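You operate a simulated robot arm through the tools that you are given. There is no shell and no other tool.

The job below is to be done with a simulated robot arm. You get a single attempt, and the scene is never put back.

## Task
Gauge the gap over the packed sensor, fill it with foam, gauge again.
Fine: swing the arm out for the foam block that the meter names; it must end on 0 mm.

It is judged by the outcome, as a careful person would: the job done as asked, and still so three seconds after it is handed in. It fails if anything else is knocked over, pushed out of place, dropped, spilled or broken.

## Robot
A 7-joint arm with a two-finger parallel gripper, fixed in place. Base frame: the origin is on the floor under the middle of its stand, x ahead of it, y to its left, z up. Lengths are in mm, angles in degrees, forces in N, time in s.
With the tool pointing down near the work surface it reaches from about 360 to 780 mm from the base axis. Its first joint turns from -143.0 to 143.0 degrees. Payload 3 kg.
The tool frame sits at the grasp point between the pads (the TCP): z along the fingers, y along the line on which they close. The tips reach 30 mm beyond it. The gripper opens to 110 mm. The fingers are 20 mm wide and 10 mm thick; the gripper's body (48 by 112 mm) begins 55 mm behind the TCP.
Orientation is told as [roll, pitch, yaw] about the base's x, y, z axes, in that order, counted from this pose: with the fingers straight down and closing along the base's y, the tool's x points along the base's -x, its y along +y and its z along -z.

## Interface
- The arm moves only by the tool nudge_tool. Its argument "targets" is a list of rows, each a list of 7 numbers: the shift along the tool's x, y, z in mm, then the turn, a rotation vector about the tool's x, y, z in rad, then the opening, from 0 (shut) to 1 (fully open). In form: [[tx, ty, tz, wx, wy, wz, grip], ...]. A call has 1 to 20 rows; each row is the pose to reach, as a shift and turn from the pose commanded when the call began, along the tool's axes at that moment. Rows are played at 5 a second. More than 50 mm and 8.6 degrees between two rows, or a gripper value outside its range, and nothing of the call is played. Where a pose cannot be reached the arm comes as near as it can. A force on the tool above 90 N (or 10 N above the force at the start of the call, whichever is more), or a blocked arm, ends the call early, and 0.2 s more pass. Each finger travels about 153 mm/s and halts on what it meets, pressing with about 43 N; the grip force reading is that of the motor and also rises with nothing between the fingers. The clock runs only during rows and for 0.2 s after the last one: add rows that repeat a pose to give the fingers time. The reply holds the time, the measured pose of the TCP, the force on the tool along the base axes, the opening and the grip force, in the units named above and with some noise, with the torque about the TCP (base axes, N m) and any sound that the robot's microphone picked up.
- Cameras (640 x 400 px; columns grow to the right, rows downward): "scene" is fixed at [220.5, 501.6, 1665]; the picture's right is [-0.73, -0.69, 0.00], its down [-0.42, 0.45, -0.79] and it looks along [0.54, -0.58, -0.61] (base axes); focal length 312 px, centre (320, 200). "wrist" rides on the gripper at [72, 17, -103] in the tool frame; the picture's right is [-0.23, 0.97, 0.00], its down [-0.76, -0.18, -0.62] and it looks along [-0.61, -0.14, 0.78] (tool axes); focal length 222 px, centre (320, 200). There is no depth. A picture from a camera that has moved, and an enlarged one, comes with that camera's place and axes in the base frame and with its lens.
- get_image(camera): a new picture of that camera. It takes no simulated time.
- move_column(by): moves the trunk up (or, below 0, down) by that many mm; the arm rides with it, the base frame stays. It gives what a move gives, with no picture.
- inspect(camera, box): a new picture of the part [left, top, right, bottom] of that camera's present view, enlarged. It takes no simulated time.
- hand_in(): hands the job in; it is judged then, once.

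Places have to be worked out from the pictures, the camera data and where the tool is seen. Open the gripper and draw the arm clear of the work before you hand the job in, unless the task says otherwise.

The tools are called after "Emit:" by a JSON object that holds its "name" and its "arguments". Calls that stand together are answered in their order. nudge_tool: Moves the arm, as the interface text tells. Its arguments: {"type":"object","properties":{"targets":{"type":"array","items":{"type":"array","items":{"type":"number"}}}},"required":["targets"]} The other tools are called the same way: move_column (by) moves the trunk up or down; get_image (camera) takes a picture; inspect (camera, box) takes an enlarged picture of a part of a camera's view; hand_in () hands the job in.

At the start:

```text
clock: 0.0
tcp_pos: [499.5, -19.6, 1372.7]
tcp_rot: [0.0, -0.1, 0.0]
force: [0.2, -0.2, -0.8]
moment: [-0.03, -0.01, -0.01]
width: 110.2
grip_force: 0.0
trunk travel left (down, up): [-425.0, 65.0]
```

scene: 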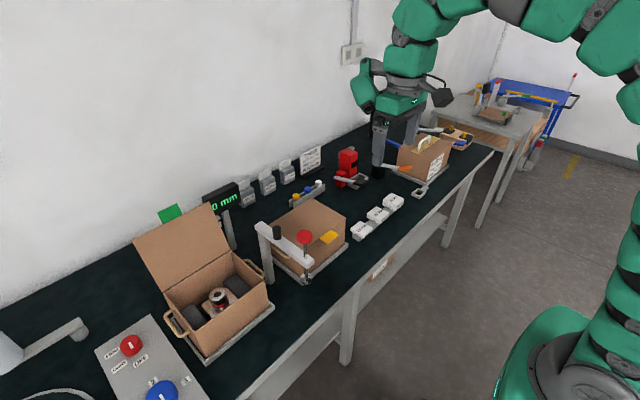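
wrist: 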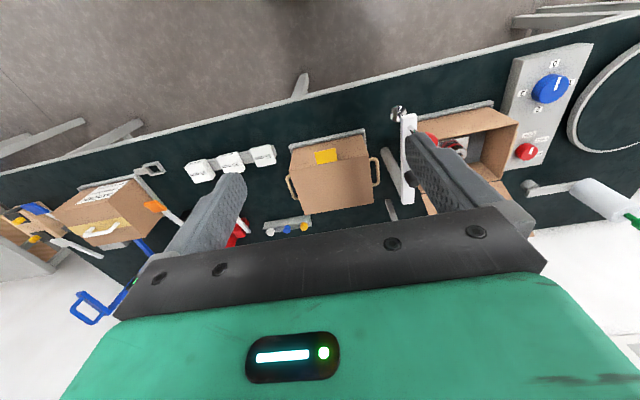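

I'll start by looking closely at the scene: the meter, open box, gauge arm, foam blocks and labels.

Emit:
{"name": "inspect", "arguments": {"camera": "scene", "box": [120, 180, 360, 330]}}

Emit:
{"name": "inspect", "arguments": {"camera": "scene", "box": [0, 280, 200, 400]}}

Emit:
{"name": "inspect", "arguments": {"camera": "scene", "box": [320, 90, 520, 250]}}

Emit:
{"name": "inspect", "arguments": {"camera": "scene", "box": [200, 130, 340, 220]}}

Emit:
{"name": "inspect", "arguments": {"camera": "scene", "box": [430, 60, 600, 160]}}

Emit:
{"name": "inspect", "arguments": {"camera": "wrist", "box": [160, 80, 400, 240]}}

Emit:
{"name": "inspect", "arguments": {"camera": "wrist", "box": [380, 30, 640, 220]}}

Emit:
{"name": "inspect", "arguments": {"camera": "wrist", "box": [0, 120, 240, 340]}}

```text
2.67 times, centred on (240, 255) of scene
camera zoom: at [220.5, 501.6, 1665.0], right [-0.73, -0.69, 0.0], down [-0.42, 0.45, -0.79], along [0.54, -0.58, -0.61], focal length 831 px, centre (533, 53)
```

zoom: 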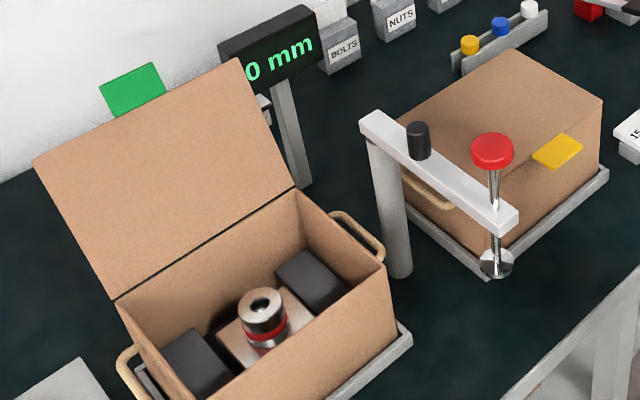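

```text
3.20 times, centred on (100, 340) of scene
camera zoom: at [220.5, 501.6, 1665.0], right [-0.73, -0.69, 0.0], down [-0.42, 0.45, -0.79], along [0.54, -0.58, -0.61], focal length 998 px, centre (1024, -248)
```

zoom: 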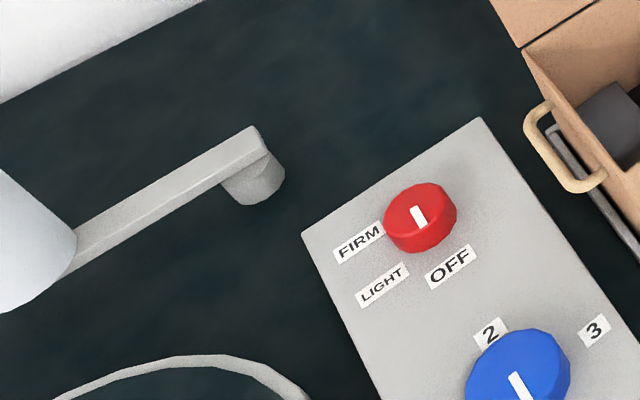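

```text
2.50 times, centred on (420, 170) of scene
camera zoom: at [220.5, 501.6, 1665.0], right [-0.73, -0.69, 0.0], down [-0.42, 0.45, -0.79], along [0.54, -0.58, -0.61], focal length 779 px, centre (70, 275)
```

zoom: 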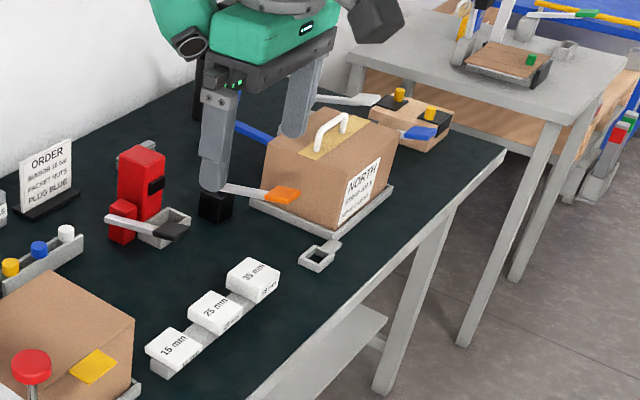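

```text
4.44 times, centred on (270, 175) of scene
camera zoom: at [220.5, 501.6, 1665.0], right [-0.73, -0.69, 0.0], down [-0.42, 0.45, -0.79], along [0.54, -0.58, -0.61], focal length 1386 px, centre (542, 311)
```

zoom: 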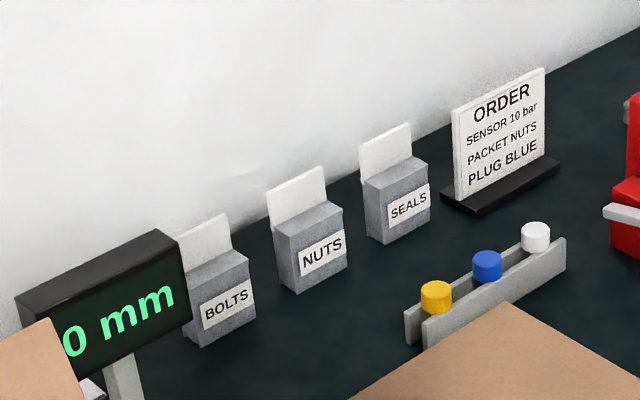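

```text
3.76 times, centred on (515, 110) of scene
camera zoom: at [220.5, 501.6, 1665.0], right [-0.73, -0.69, 0.0], down [-0.42, 0.45, -0.79], along [0.54, -0.58, -0.61], focal length 1174 px, centre (-414, 539)
```

zoom: 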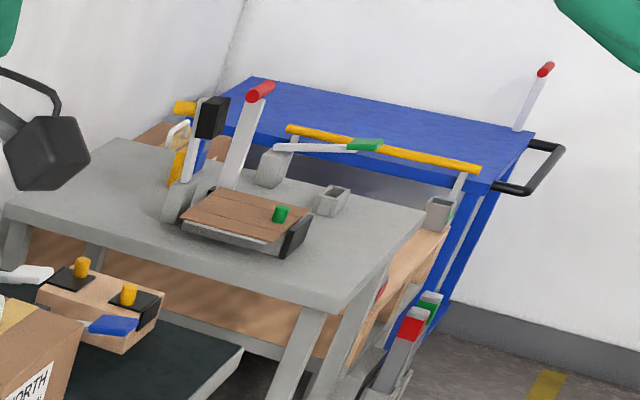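

```text
2.50 times, centred on (280, 160) of wrist
camera zoom: at [427.3, -3.5, 1474.6], right [0.23, 0.97, 0.0], down [0.76, -0.18, 0.62], along [0.61, -0.14, -0.78], focal length 555 px, centre (420, 300)
```

zoom: 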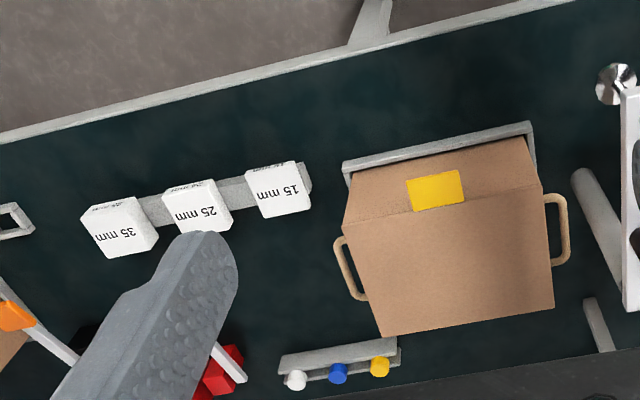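

```text
2.11 times, centred on (510, 125) of wrist
camera zoom: at [427.3, -3.5, 1474.6], right [0.23, 0.97, 0.0], down [0.76, -0.18, 0.62], along [0.61, -0.14, -0.78], focal length 468 px, centre (-80, 358)
```

zoom: 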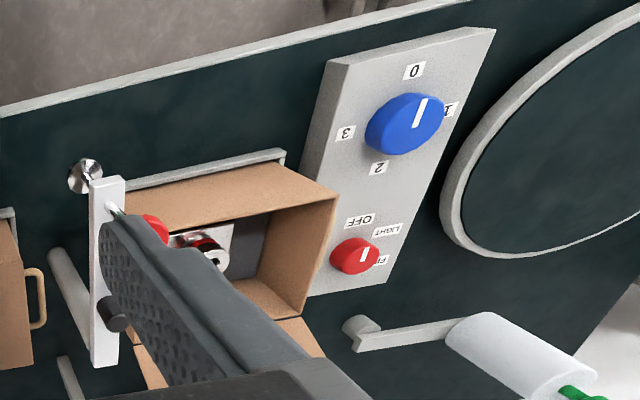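

```text
1.82 times, centred on (120, 230) of wrist
camera zoom: at [427.3, -3.5, 1474.6], right [0.23, 0.97, 0.0], down [0.76, -0.18, 0.62], along [0.61, -0.14, -0.78], focal length 404 px, centre (684, 146)
```

zoom: 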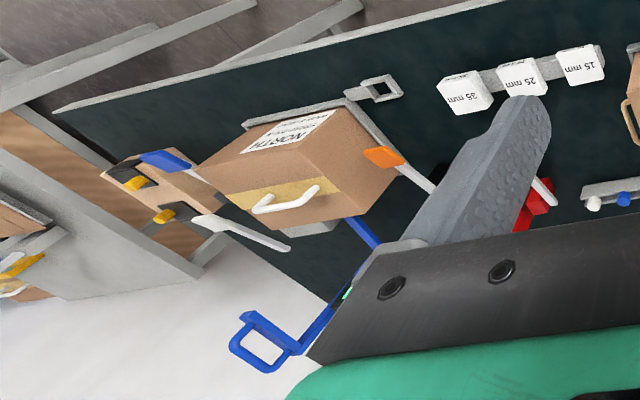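

The knob of the plunger triangulates to about (611, 134, 1142), its arm's pivot to about (780, 137), the sensor to about (790, 305, 900), and the foam blocks to x≈700 with y≈-244, -349 and -446. I'll tilt the wrist up and move left to read the meter and see into the box.

Emit:
{"name": "nudge_tool", "arguments": {"targets": [[0, 25, 0, 0, -0.1, 0, 1], [0, 50, 0, 0, -0.2, 0, 1], [0, 75, 0, 0, -0.3, 0, 1], [0, 100, 0, 0, -0.4, 0, 1], [0, 125, 0, 0, -0.5, 0, 1], [0, 150, 0, 0, -0.6, 0, 1]]}}

Emit:
{"name": "get_image", "arguments": {"camera": "wrist"}}

Emit:
{"name": "get_image", "arguments": {"camera": "scene"}}

```text
clock: 1.4
tcp_pos: [499.8, 128.8, 1373.2]
tcp_rot: [-0.1, -34.5, -0.1]
force: [0.4, -0.8, -0.1]
moment: [0.01, 0.02, 0.03]
width: 110.0
grip_force: 0.2
trunk travel left (down, up): [-425.0, 65.0]
```

```text
taken
camera wrist: at [382.4, 147.2, 1416.7], right [0.19, 0.97, 0.13], down [0.28, -0.18, 0.94], along [0.94, -0.14, -0.3], focal length 222 px, centre (320, 200)
```

wrist: 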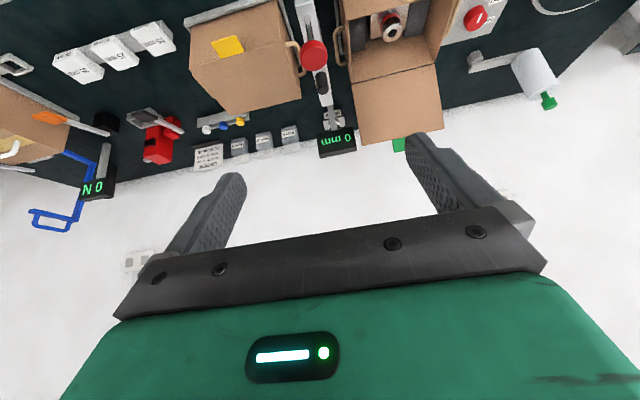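

```text
taken
```

scene: 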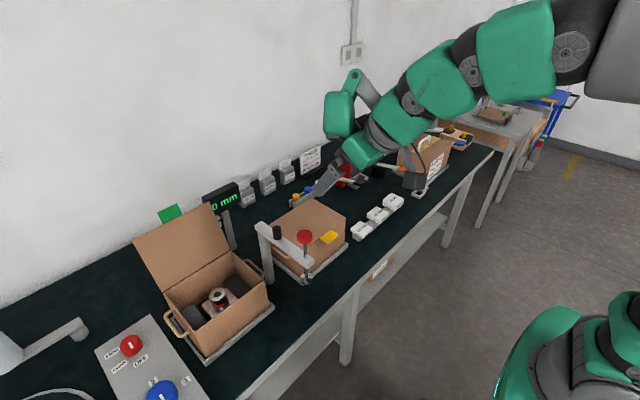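

The meter is visible now ("0 mm", shown upside down in the picture). I'll enlarge the gauge region, sensor and blocks.

Emit:
{"name": "inspect", "arguments": {"camera": "wrist", "box": [270, 0, 480, 170]}}

Emit:
{"name": "inspect", "arguments": {"camera": "wrist", "box": [180, 0, 340, 120]}}

Emit:
{"name": "inspect", "arguments": {"camera": "wrist", "box": [0, 0, 200, 200]}}

```text
2.35 times, centred on (375, 85) of wrist
camera zoom: at [382.4, 147.2, 1416.7], right [0.19, 0.97, 0.13], down [0.28, -0.18, 0.94], along [0.94, -0.14, -0.3], focal length 523 px, centre (191, 471)
```

zoom: 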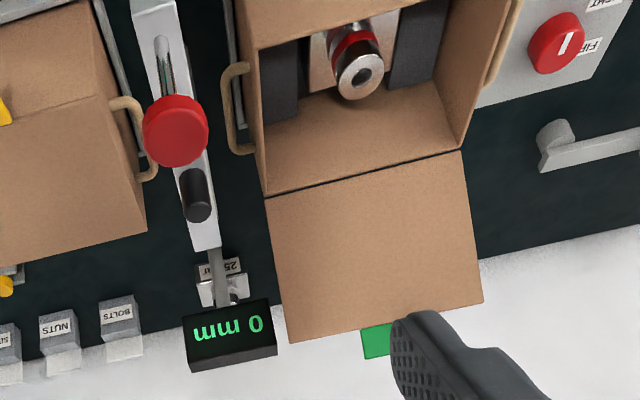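

```text
3.33 times, centred on (260, 60) of wrist
camera zoom: at [382.4, 147.2, 1416.7], right [0.19, 0.97, 0.13], down [0.28, -0.18, 0.94], along [0.94, -0.14, -0.3], focal length 740 px, centre (520, 667)
```

zoom: 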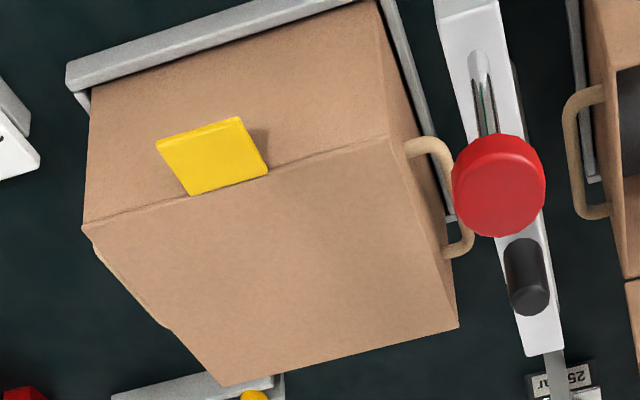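

```text
2.00 times, centred on (100, 100) of wrist
camera zoom: at [382.4, 147.2, 1416.7], right [0.19, 0.97, 0.13], down [0.28, -0.18, 0.94], along [0.94, -0.14, -0.3], focal length 444 px, centre (760, 400)
```

zoom: 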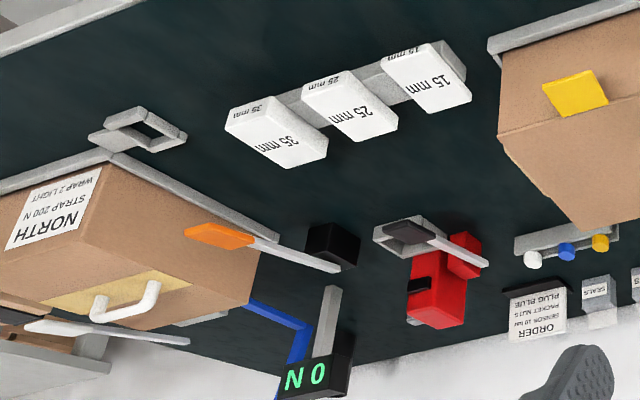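

The meter reads 0 mm at rest. The box rim is at about z=948 and the sensor top at about z=913. I'll lower the trunk with the gripper still in front of the table, so the arm works at a better height for reach.

Emit:
{"name": "move_column", "arguments": {"by": -150}}

Emit:
{"name": "get_image", "arguments": {"camera": "wrist"}}

Emit:
{"name": "get_image", "arguments": {"camera": "scene"}}

```text
clock: 3.1
tcp_pos: [501.0, 131.2, 1224.5]
tcp_rot: [0.0, -34.4, -0.1]
force: [0.3, 1.0, -0.4]
moment: [0.0, 0.01, 0.02]
width: 109.9
grip_force: 0.0
trunk travel left (down, up): [-275.0, 215.0]
```

```text
taken
camera wrist: at [382.5, 147.2, 1267.0], right [0.19, 0.97, 0.13], down [0.28, -0.18, 0.94], along [0.94, -0.14, -0.3], focal length 222 px, centre (320, 200)
```

wrist: 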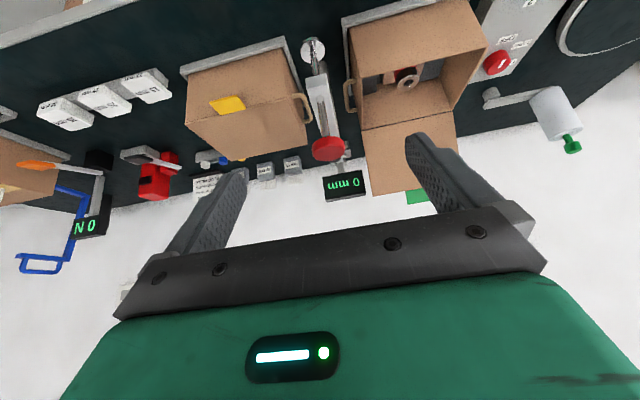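

```text
taken
```

scene: 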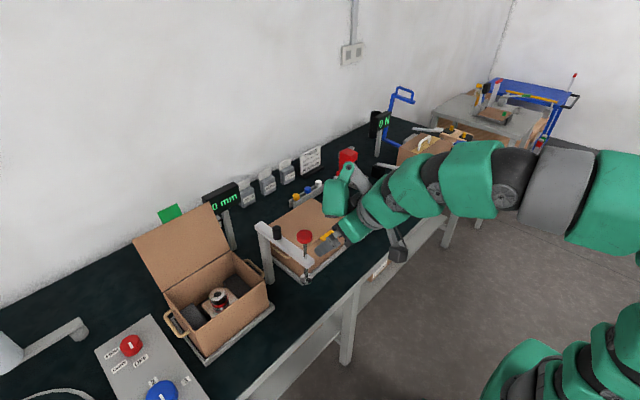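

Trunk is down 150 mm and all is clear. I'll enlarge the plunger and the box from this new viewpoint to refine the positions.

Emit:
{"name": "inspect", "arguments": {"camera": "wrist", "box": [280, 20, 380, 220]}}

Emit:
{"name": "inspect", "arguments": {"camera": "wrist", "box": [330, 0, 490, 130]}}

Emit:
{"name": "inspect", "arguments": {"camera": "wrist", "box": [20, 50, 180, 140]}}

Emit:
{"name": "inspect", "arguments": {"camera": "scene", "box": [240, 205, 340, 295]}}

```text
2.00 times, centred on (330, 120) of wrist
camera zoom: at [382.5, 147.2, 1267.0], right [0.19, 0.97, 0.13], down [0.28, -0.18, 0.94], along [0.94, -0.14, -0.3], focal length 444 px, centre (300, 360)
```

zoom: 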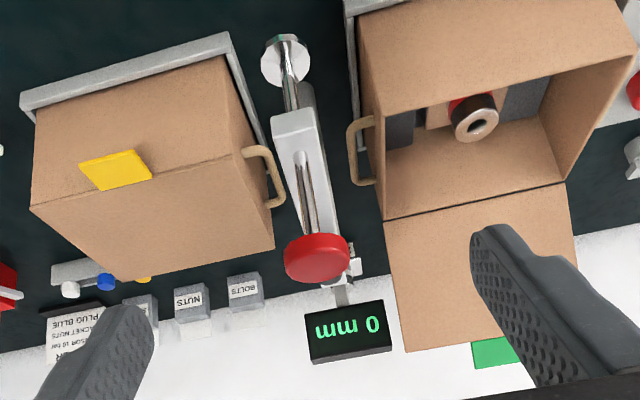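

```text
3.08 times, centred on (410, 65) of wrist
camera zoom: at [382.5, 147.2, 1267.0], right [0.19, 0.97, 0.13], down [0.28, -0.18, 0.94], along [0.94, -0.14, -0.3], focal length 684 px, centre (43, 615)
```

zoom: 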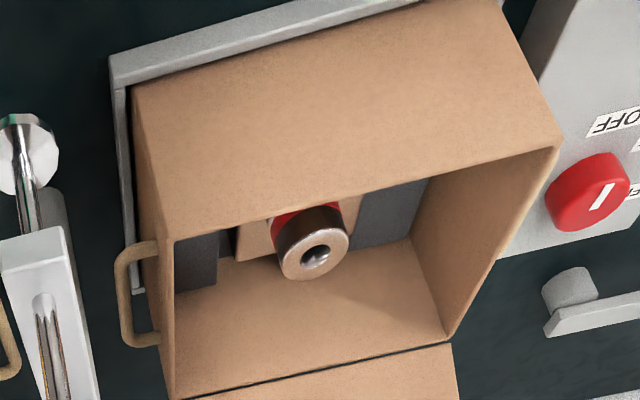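

```text
4.00 times, centred on (100, 95) of wrist
camera zoom: at [382.5, 147.2, 1267.0], right [0.19, 0.97, 0.13], down [0.28, -0.18, 0.94], along [0.94, -0.14, -0.3], focal length 888 px, centre (1200, 620)
```

zoom: 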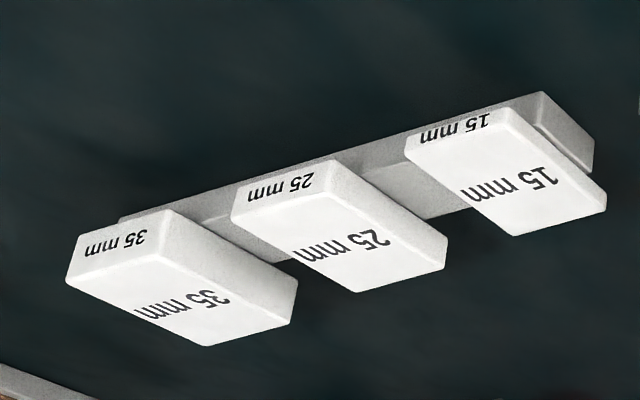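

```text
4.44 times, centred on (290, 250) of scene
camera zoom: at [220.5, 501.6, 1665.0], right [-0.73, -0.69, 0.0], down [-0.42, 0.45, -0.79], along [0.54, -0.58, -0.61], focal length 1386 px, centre (453, -22)
```

zoom: 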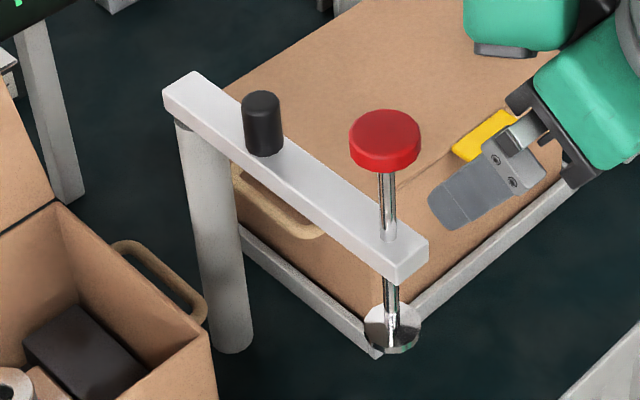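

Refined positions: rod and knob at (615, 132), knob top z≈1140, sensor top (794, 308, 915), and the blocks are about 60×60 mm in plan. I'll lower the trunk a bit more, then approach the red knob.

Emit:
{"name": "move_column", "arguments": {"by": -110}}

Emit:
{"name": "get_image", "arguments": {"camera": "scene"}}

Emit:
{"name": "get_image", "arguments": {"camera": "wrist"}}

```text
clock: 4.6
tcp_pos: [499.8, 130.1, 1113.9]
tcp_rot: [0.0, -34.4, 0.0]
force: [-0.4, -0.7, 0.8]
moment: [0.0, 0.01, -0.03]
width: 110.2
grip_force: 0.1
trunk travel left (down, up): [-165.0, 325.0]
```

```text
taken
```

scene: 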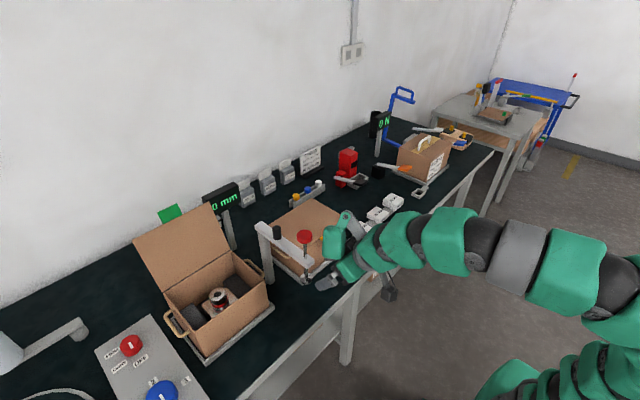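

```text
taken
camera wrist: at [382.4, 147.2, 1157.0], right [0.19, 0.97, 0.13], down [0.28, -0.18, 0.94], along [0.94, -0.14, -0.3], focal length 222 px, centre (320, 200)
```

wrist: 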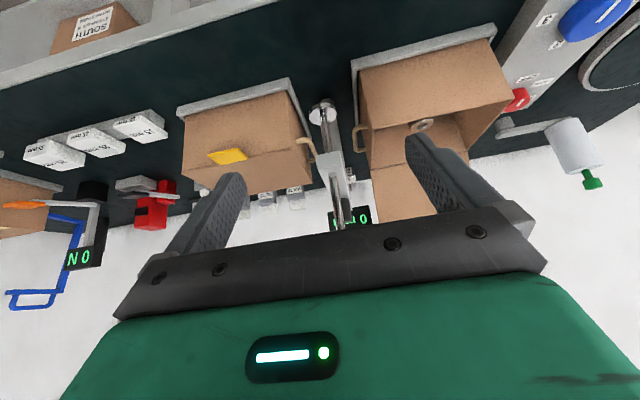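

Good vantage; one more zoom to triangulate the knob, rim and sensor heights from different camera heights.

Emit:
{"name": "inspect", "arguments": {"camera": "wrist", "box": [290, 10, 530, 240]}}

Emit:
{"name": "inspect", "arguments": {"camera": "wrist", "box": [10, 90, 190, 190]}}

```text
1.74 times, centred on (410, 125) of wrist
camera zoom: at [382.4, 147.2, 1157.0], right [0.19, 0.97, 0.13], down [0.28, -0.18, 0.94], along [0.94, -0.14, -0.3], focal length 386 px, centre (164, 330)
```

zoom: 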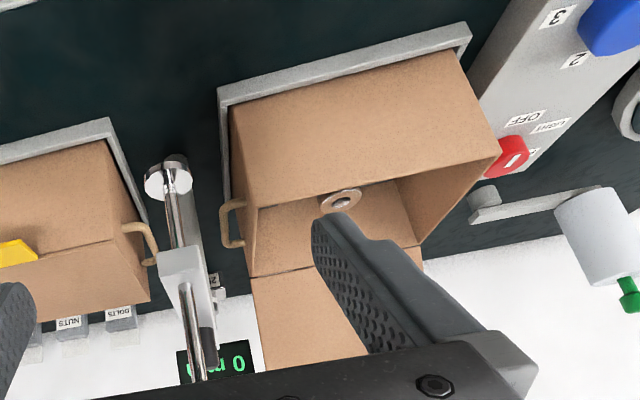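

```text
3.56 times, centred on (100, 140) of wrist
camera zoom: at [382.4, 147.2, 1157.0], right [0.19, 0.97, 0.13], down [0.28, -0.18, 0.94], along [0.94, -0.14, -0.3], focal length 790 px, centre (1102, 413)
```

zoom: 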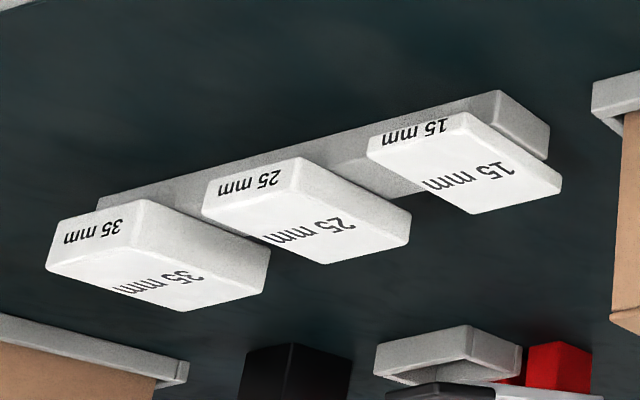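

From these views the sensor top is at z≈915 and the rim at z≈950, so I expect a gap near 35 mm. Next I rise and move the open gripper above the red knob, to take hold of its rim with the finger tips.

Emit:
{"name": "nudge_tool", "arguments": {"targets": [[-17.0, 0, -24.8, 0, 0, 0, 0.8], [-33.9, 0, -49.5, 0, 0, 0, 0.8], [-50.9, 0, -74.3, 0, 0, 0, 0.8], [-71.5, 1, -60.1, 0, 0, 0, 0.8], [-92.1, 1, -46.0, 0, 0, 0, 0.8], [-112.7, 2, -31.9, 0, 0, 0, 0.8], [-131.7, 2, -18.9, 0, 0, 0, 0.8]]}}

Emit:
{"name": "get_image", "arguments": {"camera": "wrist"}}

Emit:
{"name": "inspect", "arguments": {"camera": "scene", "box": [220, 170, 400, 300]}}

```text
clock: 6.2
tcp_pos: [598.4, 133.5, 1205.8]
tcp_rot: [0.1, -34.6, -0.1]
force: [-0.4, -0.1, -0.1]
moment: [-0.01, -0.02, 0.01]
width: 87.9
grip_force: 0.1
trunk travel left (down, up): [-165.0, 325.0]
```

```text
taken
camera wrist: at [480.5, 150.1, 1248.8], right [0.19, 0.97, 0.13], down [0.27, -0.18, 0.94], along [0.94, -0.14, -0.3], focal length 222 px, centre (320, 200)
```

wrist: 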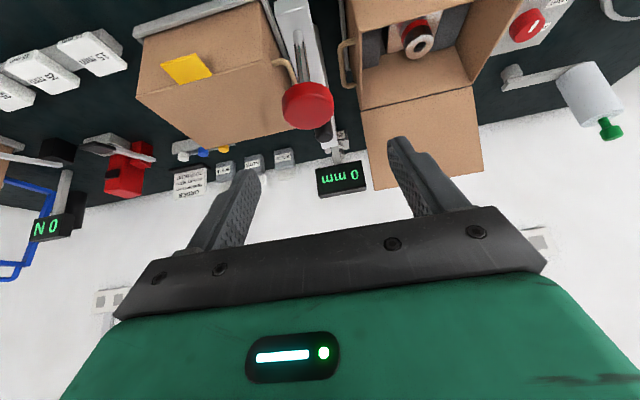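

```text
3.08 times, centred on (310, 235) of scene
camera zoom: at [220.5, 501.6, 1665.0], right [-0.73, -0.69, 0.0], down [-0.42, 0.45, -0.79], along [0.54, -0.58, -0.61], focal length 959 px, centre (351, 92)
```

zoom: 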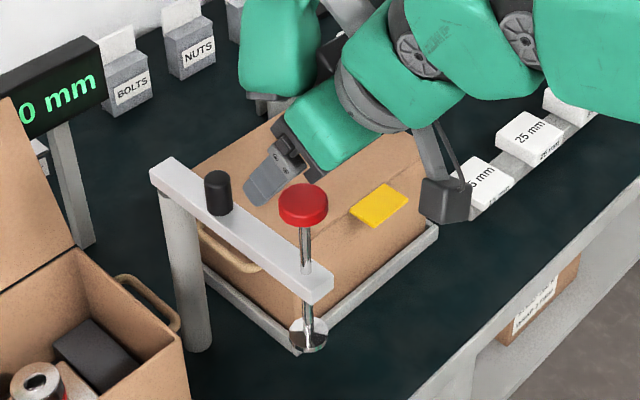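

The knob sits centred between the open fingers (about x 608–615, y 132). I descend so that the tips straddle its rim, staying above the bar.

Emit:
{"name": "nudge_tool", "arguments": {"targets": [[12.2, -1, 23.1, 0, 0, 0, 0.8], [24.4, -1, 46.3, 0, 0, 0, 0.8], [24.4, -1, 46.3, 0, 0, 0, 0.8]]}}

Emit:
{"name": "get_image", "arguments": {"camera": "wrist"}}

Emit:
{"name": "inspect", "arguments": {"camera": "scene", "box": [240, 190, 360, 290]}}

```text
clock: 7.0
tcp_pos: [606.6, 133.2, 1152.4]
tcp_rot: [0.0, -34.4, 0.0]
force: [-0.4, -0.1, -0.4]
moment: [0.01, -0.02, 0.0]
width: 88.2
grip_force: 0.0
trunk travel left (down, up): [-165.0, 325.0]
```

```text
taken
camera wrist: at [488.1, 150.3, 1196.0], right [0.19, 0.97, 0.13], down [0.28, -0.18, 0.94], along [0.94, -0.14, -0.3], focal length 222 px, centre (320, 200)
```

wrist: 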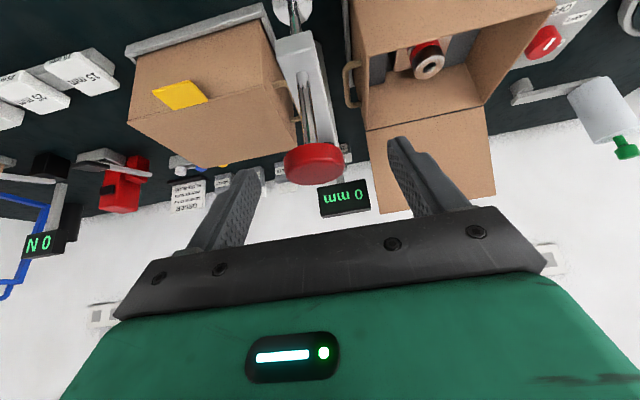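

```text
4.00 times, centred on (300, 240) of scene
camera zoom: at [220.5, 501.6, 1665.0], right [-0.73, -0.69, 0.0], down [-0.42, 0.45, -0.79], along [0.54, -0.58, -0.61], focal length 1247 px, centre (400, 40)
```

zoom: 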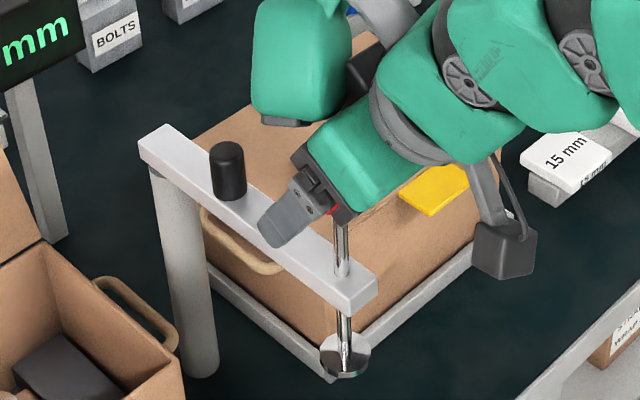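

The tips are on either side of the knob's rim, matching the projected position. I close the gripper on the knob and hold still.

Emit:
{"name": "nudge_tool", "arguments": {"targets": [[0, 0, 0, 0, 0, 0, 0.55], [0, 0, 0, 0, 0, 0, 0.4], [0, 0, 0, 0, 0, 0, 0.25], [0, 0, 0, 0, 0, 0, 0.25], [0, 0, 0, 0, 0, 0, 0.25]]}}

Emit:
{"name": "get_image", "arguments": {"camera": "wrist"}}

Emit:
{"name": "inspect", "arguments": {"camera": "scene", "box": [240, 190, 360, 290]}}

```text
clock: 8.2
tcp_pos: [605.3, 133.2, 1152.8]
tcp_rot: [0.0, -34.4, 0.0]
force: [-1.9, -2.6, -0.6]
moment: [-0.06, 0.05, -0.07]
width: 38.5
grip_force: 44.9
trunk travel left (down, up): [-165.0, 325.0]
```

```text
taken
camera wrist: at [487.9, 150.1, 1196.3], right [0.19, 0.97, 0.13], down [0.28, -0.18, 0.94], along [0.94, -0.14, -0.3], focal length 222 px, centre (320, 200)
```

wrist: 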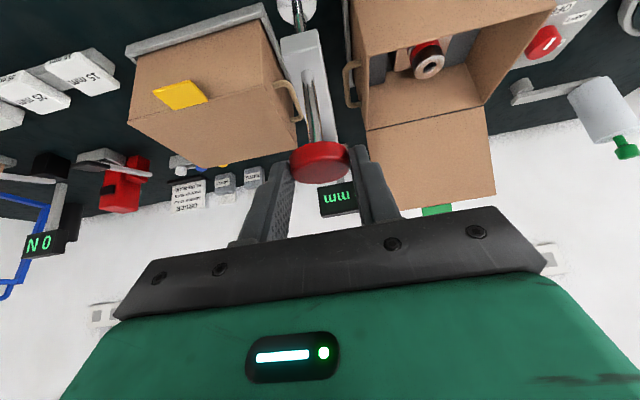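

```text
4.00 times, centred on (300, 240) of scene
camera zoom: at [220.5, 501.6, 1665.0], right [-0.73, -0.69, 0.0], down [-0.42, 0.45, -0.79], along [0.54, -0.58, -0.61], focal length 1247 px, centre (400, 40)
```

zoom: 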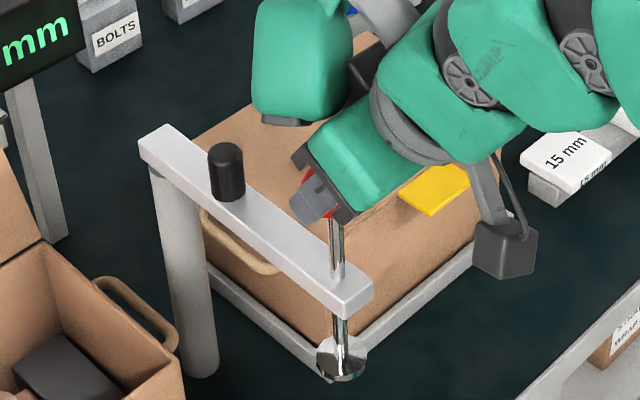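

I'm holding the knob (38.5 mm wide, 45 N). I'll swing the bar clockwise along an arc about the estimated pivot (792, 132) with radius 177, starting with 20° and watching the forces.

Emit:
{"name": "nudge_tool", "arguments": {"targets": [[-0.14, 7.7, 0.1, 0, 0, 0, 0.25], [-0.55, 15.4, 0.4, 0, 0, 0, 0.25], [-1.25, 23.1, 0.85, 0, 0, 0, 0.25], [-2.2, 30.7, 1.5, 0, 0, 0, 0.25], [-3.5, 38.3, 2.4, 0, 0, 0, 0.25], [-5.0, 45.8, 3.4, 0, 0, 0, 0.25], [-6.8, 53.2, 4.6, 0, 0, 0, 0.25], [-8.8, 60.5, 6.0, 0, 0, 0, 0.25]]}}

Emit:
{"name": "get_image", "arguments": {"camera": "wrist"}}

Emit:
{"name": "inspect", "arguments": {"camera": "scene", "box": [210, 170, 360, 300]}}

```text
clock: 10.0
tcp_pos: [615.0, 192.8, 1151.8]
tcp_rot: [0.0, -34.3, 0.1]
force: [-8.5, 0.4, 1.5]
moment: [-0.14, 0.67, -0.39]
width: 37.7
grip_force: 44.9
trunk travel left (down, up): [-165.0, 325.0]
```

```text
taken
camera wrist: at [496.5, 209.2, 1195.5], right [0.19, 0.97, 0.13], down [0.28, -0.18, 0.94], along [0.94, -0.14, -0.3], focal length 222 px, centre (320, 200)
```

wrist: 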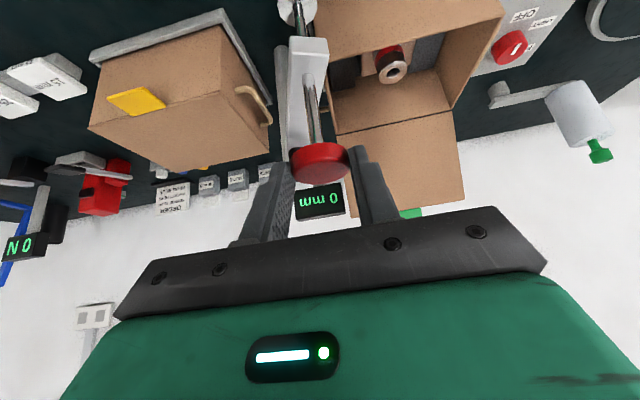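

```text
3.08 times, centred on (285, 235) of scene
camera zoom: at [220.5, 501.6, 1665.0], right [-0.73, -0.69, 0.0], down [-0.42, 0.45, -0.79], along [0.54, -0.58, -0.61], focal length 959 px, centre (428, 92)
```

zoom: 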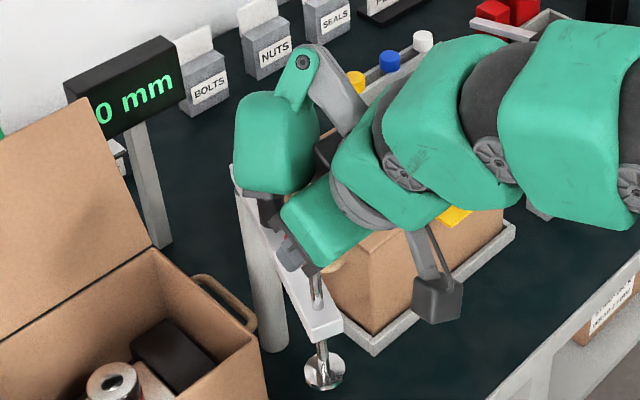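

The swing works with only about 8 N of load. I continue the arc to 40°.

Emit:
{"name": "nudge_tool", "arguments": {"targets": [[-2.3, 7.2, 1.6, 0, 0, 0, 0.25], [-4.9, 14.3, 3.3, 0, 0, 0, 0.25], [-7.7, 21.2, 5.3, 0, 0, 0, 0.25], [-10.8, 28.0, 7.4, 0, 0, 0, 0.25], [-14.1, 34.6, 9.6, 0, 0, 0, 0.25], [-17.6, 41.0, 12.1, 0, 0, 0, 0.25], [-21.4, 47.3, 14.6, 0, 0, 0, 0.25], [-25.4, 53.3, 17.4, 0, 0, 0, 0.25]]}}

Emit:
{"name": "get_image", "arguments": {"camera": "wrist"}}

Emit:
{"name": "inspect", "arguments": {"camera": "scene", "box": [210, 170, 360, 300]}}

```text
clock: 11.8
tcp_pos: [644.4, 247.6, 1151.8]
tcp_rot: [-0.1, -34.5, 0.1]
force: [-3.4, 1.8, 0.9]
moment: [0.12, 0.16, -0.09]
width: 37.1
grip_force: 45.0
trunk travel left (down, up): [-165.0, 325.0]
```

```text
taken
camera wrist: at [527.0, 263.1, 1195.3], right [0.19, 0.97, 0.13], down [0.28, -0.18, 0.94], along [0.94, -0.14, -0.3], focal length 222 px, centre (320, 200)
```

wrist: 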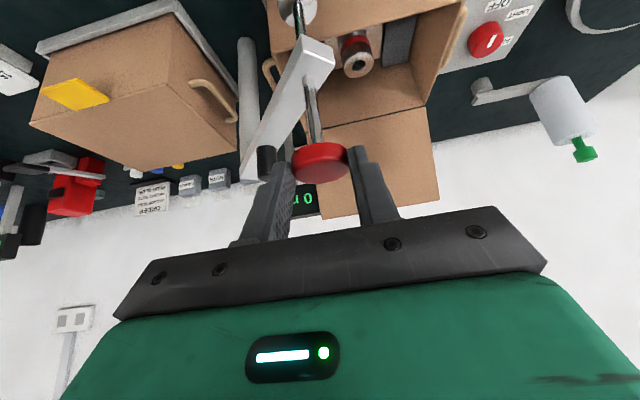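

```text
3.08 times, centred on (285, 235) of scene
camera zoom: at [220.5, 501.6, 1665.0], right [-0.73, -0.69, 0.0], down [-0.42, 0.45, -0.79], along [0.54, -0.58, -0.61], focal length 959 px, centre (428, 92)
```

zoom: 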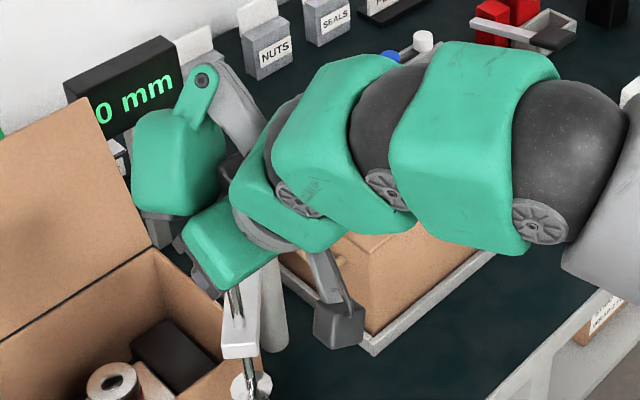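

The knob is still well held and the load is low. I continue the arc to 65°.

Emit:
{"name": "nudge_tool", "arguments": {"targets": [[-4.2, 5.8, 2.9, 0, 0, 0, 0.25], [-8.6, 11.4, 5.9, 0, 0, 0, 0.25], [-13.2, 16.7, 9.0, 0, 0, 0, 0.25], [-18.0, 21.8, 12.3, 0, 0, 0, 0.25], [-23.0, 26.6, 15.7, 0, 0, 0, 0.25], [-28.1, 31.2, 19.3, 0, 0, 0, 0.25], [-33.4, 35.5, 22.9, 0, 0, 0, 0.25], [-38.9, 39.5, 26.6, 0, 0, 0, 0.25], [-44.4, 43.2, 30.4, 0, 0, 0, 0.25], [-50.2, 46.6, 34.4, 0, 0, 0, 0.25]]}}

Emit:
{"name": "get_image", "arguments": {"camera": "wrist"}}

Emit:
{"name": "get_image", "arguments": {"camera": "scene"}}

```text
clock: 14.0
tcp_pos: [706.5, 294.2, 1151.1]
tcp_rot: [0.1, -34.4, 0.0]
force: [-1.3, 4.6, 0.5]
moment: [0.47, 0.58, 0.35]
width: 37.1
grip_force: 45.5
trunk travel left (down, up): [-165.0, 325.0]
```

```text
taken
camera wrist: at [589.5, 309.8, 1194.6], right [0.19, 0.97, 0.13], down [0.28, -0.18, 0.94], along [0.94, -0.14, -0.3], focal length 222 px, centre (320, 200)
```

wrist: 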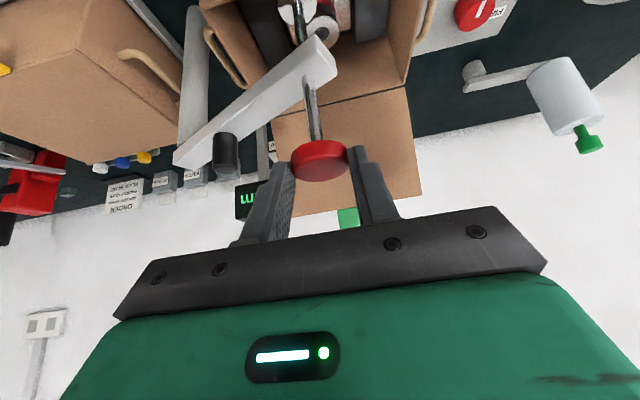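

```text
taken
```

scene: 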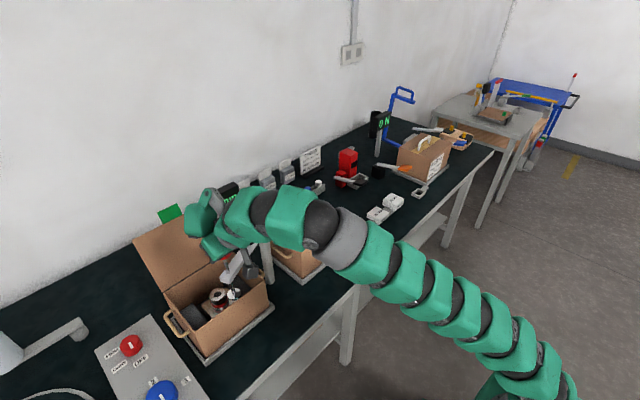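

Forces are still below 5 N. I continue to 85° and then compare the foot with the sensor.

Emit:
{"name": "nudge_tool", "arguments": {"targets": [[-5.9, 3.4, 4.0, 0, 0, 0, 0.25], [-11.8, 6.4, 8.1, 0, 0, 0, 0.25], [-17.8, 9.0, 12.2, 0, 0, 0, 0.25], [-23.9, 11.4, 16.4, 0, 0, 0, 0.25], [-30.1, 13.3, 20.6, 0, 0, 0, 0.25], [-36.4, 14.9, 24.9, 0, 0, 0, 0.25], [-42.7, 16.1, 29.2, 0, 0, 0, 0.25], [-49.0, 16.9, 33.6, 0, 0, 0, 0.25]]}}

Emit:
{"name": "get_image", "arguments": {"camera": "wrist"}}

Emit:
{"name": "inspect", "arguments": {"camera": "scene", "box": [140, 180, 300, 330]}}

```text
clock: 15.8
tcp_pos: [735.3, 303.0, 1131.1]
tcp_rot: [0.1, -34.3, 0.1]
force: [-0.4, -0.1, 2.4]
moment: [-0.18, 0.4, -0.08]
width: 36.9
grip_force: 45.2
out of reach, approached as far as the arm can: row 4, 5, 6, 7, 8
trunk travel left (down, up): [-165.0, 325.0]
```

```text
taken
camera wrist: at [617.1, 320.2, 1174.8], right [0.19, 0.97, 0.13], down [0.28, -0.18, 0.94], along [0.94, -0.14, -0.3], focal length 222 px, centre (320, 200)
```

wrist: 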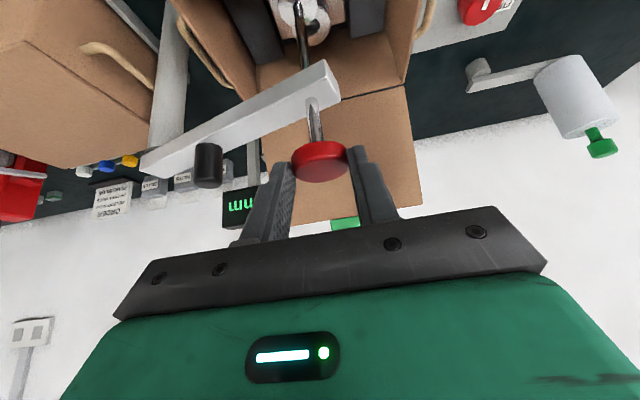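

```text
2.67 times, centred on (220, 255) of scene
camera zoom: at [220.5, 501.6, 1665.0], right [-0.73, -0.69, 0.0], down [-0.42, 0.45, -0.79], along [0.54, -0.58, -0.61], focal length 831 px, centre (587, 53)
```

zoom: 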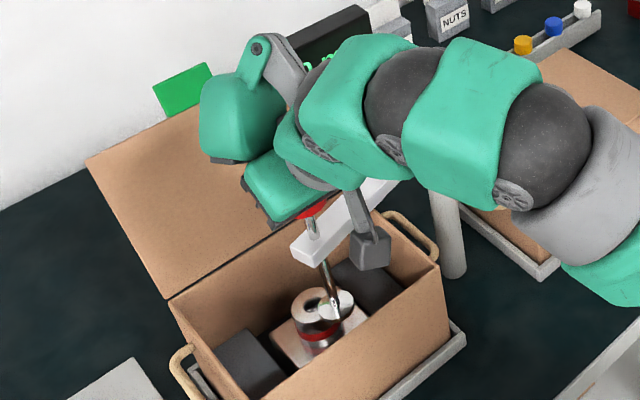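

The arm is at full stretch with the trunk this low: the foot is near the sensor, but rows 4–8 were out of reach and the tool sagged 20 mm. I'll open the fingers gently to let go of the knob, then raise the trunk for more reach at this height.

Emit:
{"name": "nudge_tool", "arguments": {"targets": [[0, 0, 0, 0, 0, 0, 0.4], [0, 0, 0, 0, 0, 0, 0.6], [0, 0, 0, 0, 0, 0, 0.7], [0, 0, 0, 0, 0, 0, 0.7]]}}

Emit:
{"name": "get_image", "arguments": {"camera": "wrist"}}

Emit:
{"name": "inspect", "arguments": {"camera": "scene", "box": [140, 180, 300, 330]}}

```text
clock: 16.8
tcp_pos: [734.9, 302.4, 1131.4]
tcp_rot: [0.0, -34.3, 0.0]
force: [0.2, -0.2, -0.9]
moment: [0.05, -0.04, 0.0]
width: 77.1
grip_force: 0.0
trunk travel left (down, up): [-165.0, 325.0]
```

```text
taken
camera wrist: at [618.0, 319.5, 1175.0], right [0.19, 0.97, 0.13], down [0.28, -0.18, 0.94], along [0.94, -0.14, -0.3], focal length 222 px, centre (320, 200)
```

wrist: 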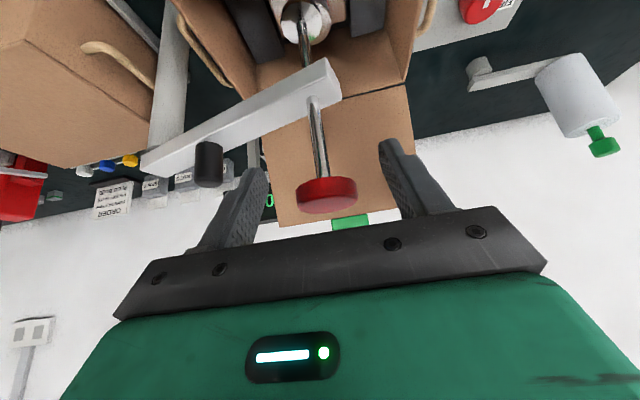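

```text
2.67 times, centred on (220, 255) of scene
camera zoom: at [220.5, 501.6, 1665.0], right [-0.73, -0.69, 0.0], down [-0.42, 0.45, -0.79], along [0.54, -0.58, -0.61], focal length 831 px, centre (587, 53)
```

zoom: 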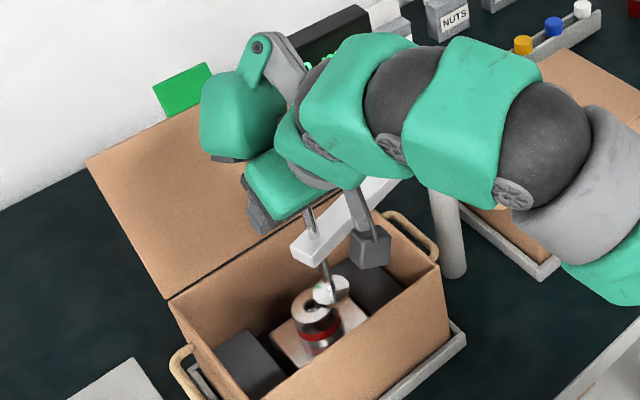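

The knob sprang back up freely (now near (745, 305), about 75° of swing). I raise the trunk straight up to get more reach.

Emit:
{"name": "move_column", "arguments": {"by": 210}}

Emit:
{"name": "get_image", "arguments": {"camera": "wrist"}}

Emit:
{"name": "get_image", "arguments": {"camera": "scene"}}

```text
clock: 19.0
tcp_pos: [735.7, 302.3, 1341.8]
tcp_rot: [0.0, -34.3, 0.0]
force: [0.7, -0.3, 0.0]
moment: [0.0, 0.01, 0.03]
width: 77.0
grip_force: 0.1
trunk travel left (down, up): [-375.0, 115.0]
```

```text
taken
camera wrist: at [618.2, 319.6, 1384.8], right [0.19, 0.97, 0.13], down [0.28, -0.18, 0.94], along [0.94, -0.14, -0.3], focal length 222 px, centre (320, 200)
```

wrist: 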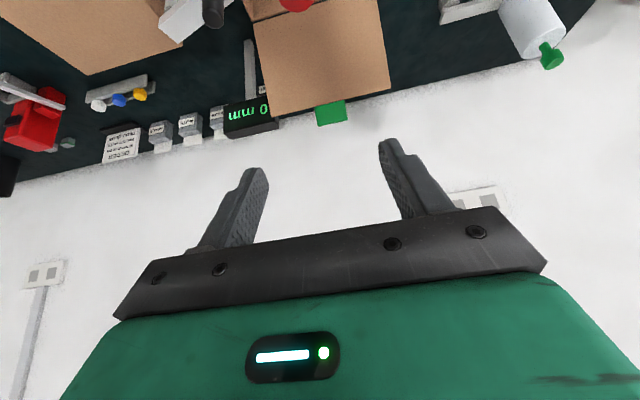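

```text
taken
```

scene: 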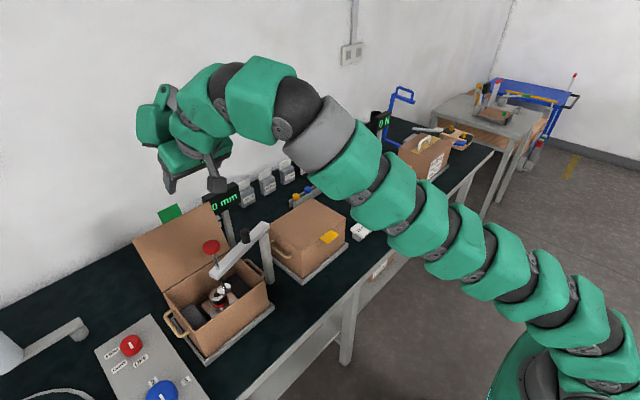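

The trunk is up and the plunger is in view in the scene picture. I zoom in to see the foot's place relative to the sensor.

Emit:
{"name": "inspect", "arguments": {"camera": "scene", "box": [150, 220, 290, 330]}}

Emit:
{"name": "inspect", "arguments": {"camera": "wrist", "box": [140, 0, 400, 150]}}

```text
3.64 times, centred on (220, 275) of scene
camera zoom: at [220.5, 501.6, 1665.0], right [-0.73, -0.69, 0.0], down [-0.42, 0.45, -0.79], along [0.54, -0.58, -0.61], focal length 1134 px, centre (684, -73)
```

zoom: 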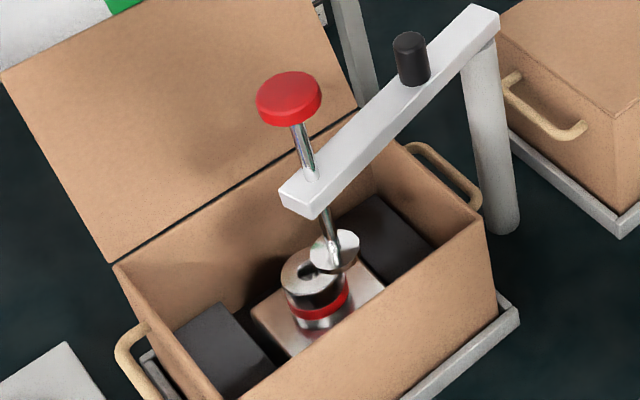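

```text
2.46 times, centred on (270, 75) of wrist
camera zoom: at [618.2, 319.6, 1384.8], right [0.19, 0.97, 0.13], down [0.28, -0.18, 0.94], along [0.94, -0.14, -0.3], focal length 547 px, centre (443, 508)
```

zoom: 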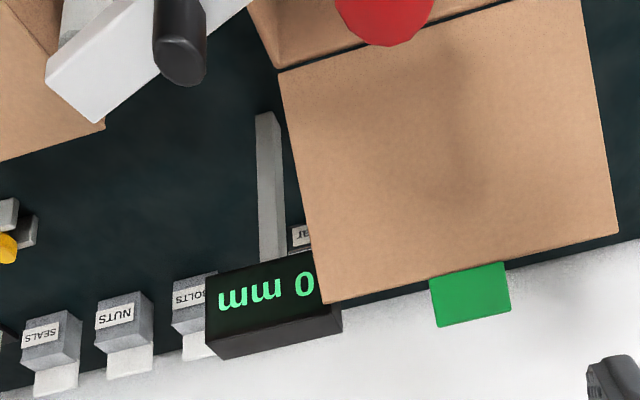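

The foot is at about (753, 305), so it needs some 40 mm more toward +x to sit over the sensor at (792, 309). I go down over the knob again, stopping above it to check.

Emit:
{"name": "nudge_tool", "arguments": {"targets": [[15.3, 0.5, 23.9, 0, 0, 0, 0.8], [30.5, 1.1, 47.7, 0, 0, 0, 0.8], [45.8, 1.6, 71.6, 0, 0, 0, 0.8], [61.0, 2.2, 95.4, 0, 0, 0, 0.8], [76.3, 2.7, 119.3, 0, 0, 0, 0.8], [76.3, 2.7, 119.3, 0, 0, 0, 0.8]]}}

Emit:
{"name": "get_image", "arguments": {"camera": "wrist"}}

Emit:
{"name": "inspect", "arguments": {"camera": "scene", "box": [140, 180, 300, 330]}}

```text
clock: 20.4
tcp_pos: [740.5, 303.5, 1198.5]
tcp_rot: [0.0, -34.4, -0.1]
force: [-0.9, 0.1, -0.4]
moment: [-0.03, -0.02, 0.0]
width: 88.1
grip_force: 0.0
trunk travel left (down, up): [-375.0, 115.0]
```

```text
taken
camera wrist: at [622.8, 321.1, 1241.9], right [0.19, 0.97, 0.13], down [0.28, -0.18, 0.94], along [0.94, -0.14, -0.3], focal length 222 px, centre (320, 200)
```

wrist: 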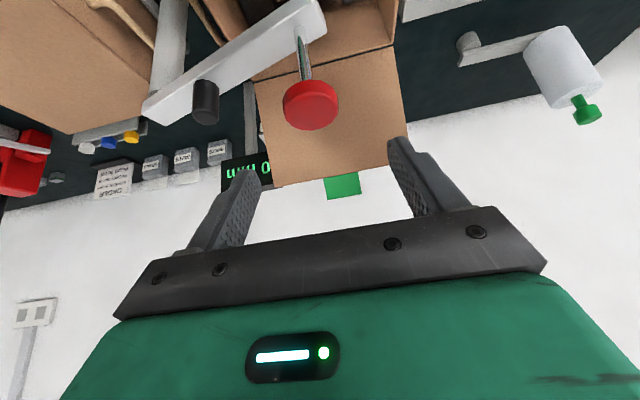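

```text
2.67 times, centred on (220, 255) of scene
camera zoom: at [220.5, 501.6, 1665.0], right [-0.73, -0.69, 0.0], down [-0.42, 0.45, -0.79], along [0.54, -0.58, -0.61], focal length 831 px, centre (587, 53)
```

zoom: 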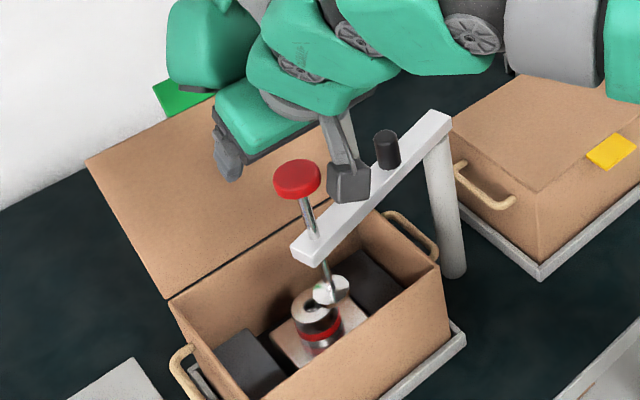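

The knob is at about (748, 305), aligned with the fingers. I descend, close on it, and hold.

Emit:
{"name": "nudge_tool", "arguments": {"targets": [[12.9, 0.5, 18.8, 0, 0, 0, 0.8], [25.8, 1, 37.6, 0, 0, 0, 0.8], [25.8, 1, 37.6, 0, 0, 0, 0.8], [25.8, 1, 37.6, 0, 0, 0, 0.55], [25.8, 1, 37.6, 0, 0, 0, 0.4], [25.8, 1, 37.6, 0, 0, 0, 0.25], [25.8, 1, 37.6, 0, 0, 0, 0.25], [25.8, 1, 37.6, 0, 0, 0, 0.25]]}}

Emit:
{"name": "get_image", "arguments": {"camera": "wrist"}}

Emit:
{"name": "inspect", "arguments": {"camera": "scene", "box": [140, 180, 300, 330]}}

```text
clock: 22.2
tcp_pos: [741.3, 303.2, 1154.4]
tcp_rot: [0.0, -34.2, 0.0]
force: [3.6, -15.4, 0.0]
moment: [-0.61, -0.15, -0.2]
width: 38.1
grip_force: 45.0
trunk travel left (down, up): [-375.0, 115.0]
```

```text
taken
camera wrist: at [623.1, 321.0, 1198.1], right [0.19, 0.97, 0.13], down [0.28, -0.18, 0.94], along [0.94, -0.14, -0.3], focal length 222 px, centre (320, 200)
```

wrist: 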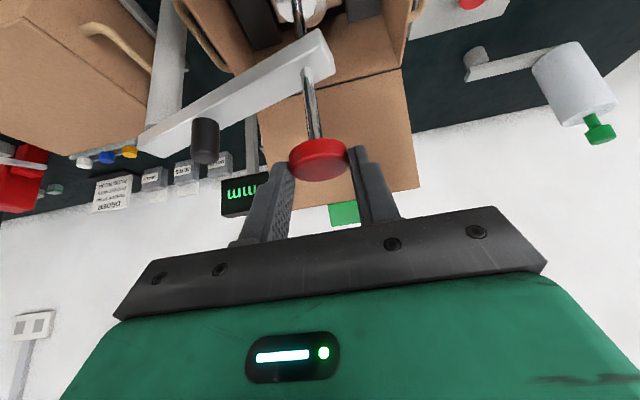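

```text
2.67 times, centred on (220, 255) of scene
camera zoom: at [220.5, 501.6, 1665.0], right [-0.73, -0.69, 0.0], down [-0.42, 0.45, -0.79], along [0.54, -0.58, -0.61], focal length 831 px, centre (587, 53)
```

zoom: 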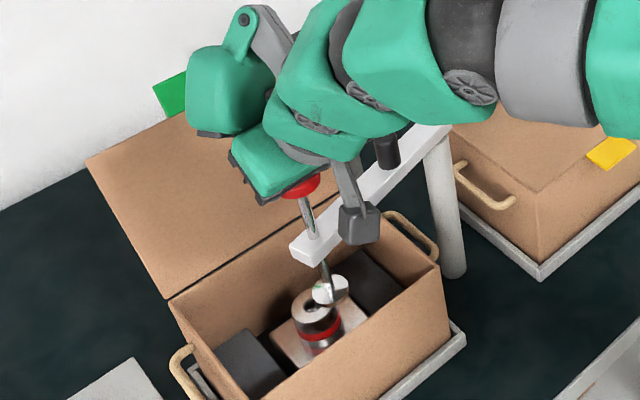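

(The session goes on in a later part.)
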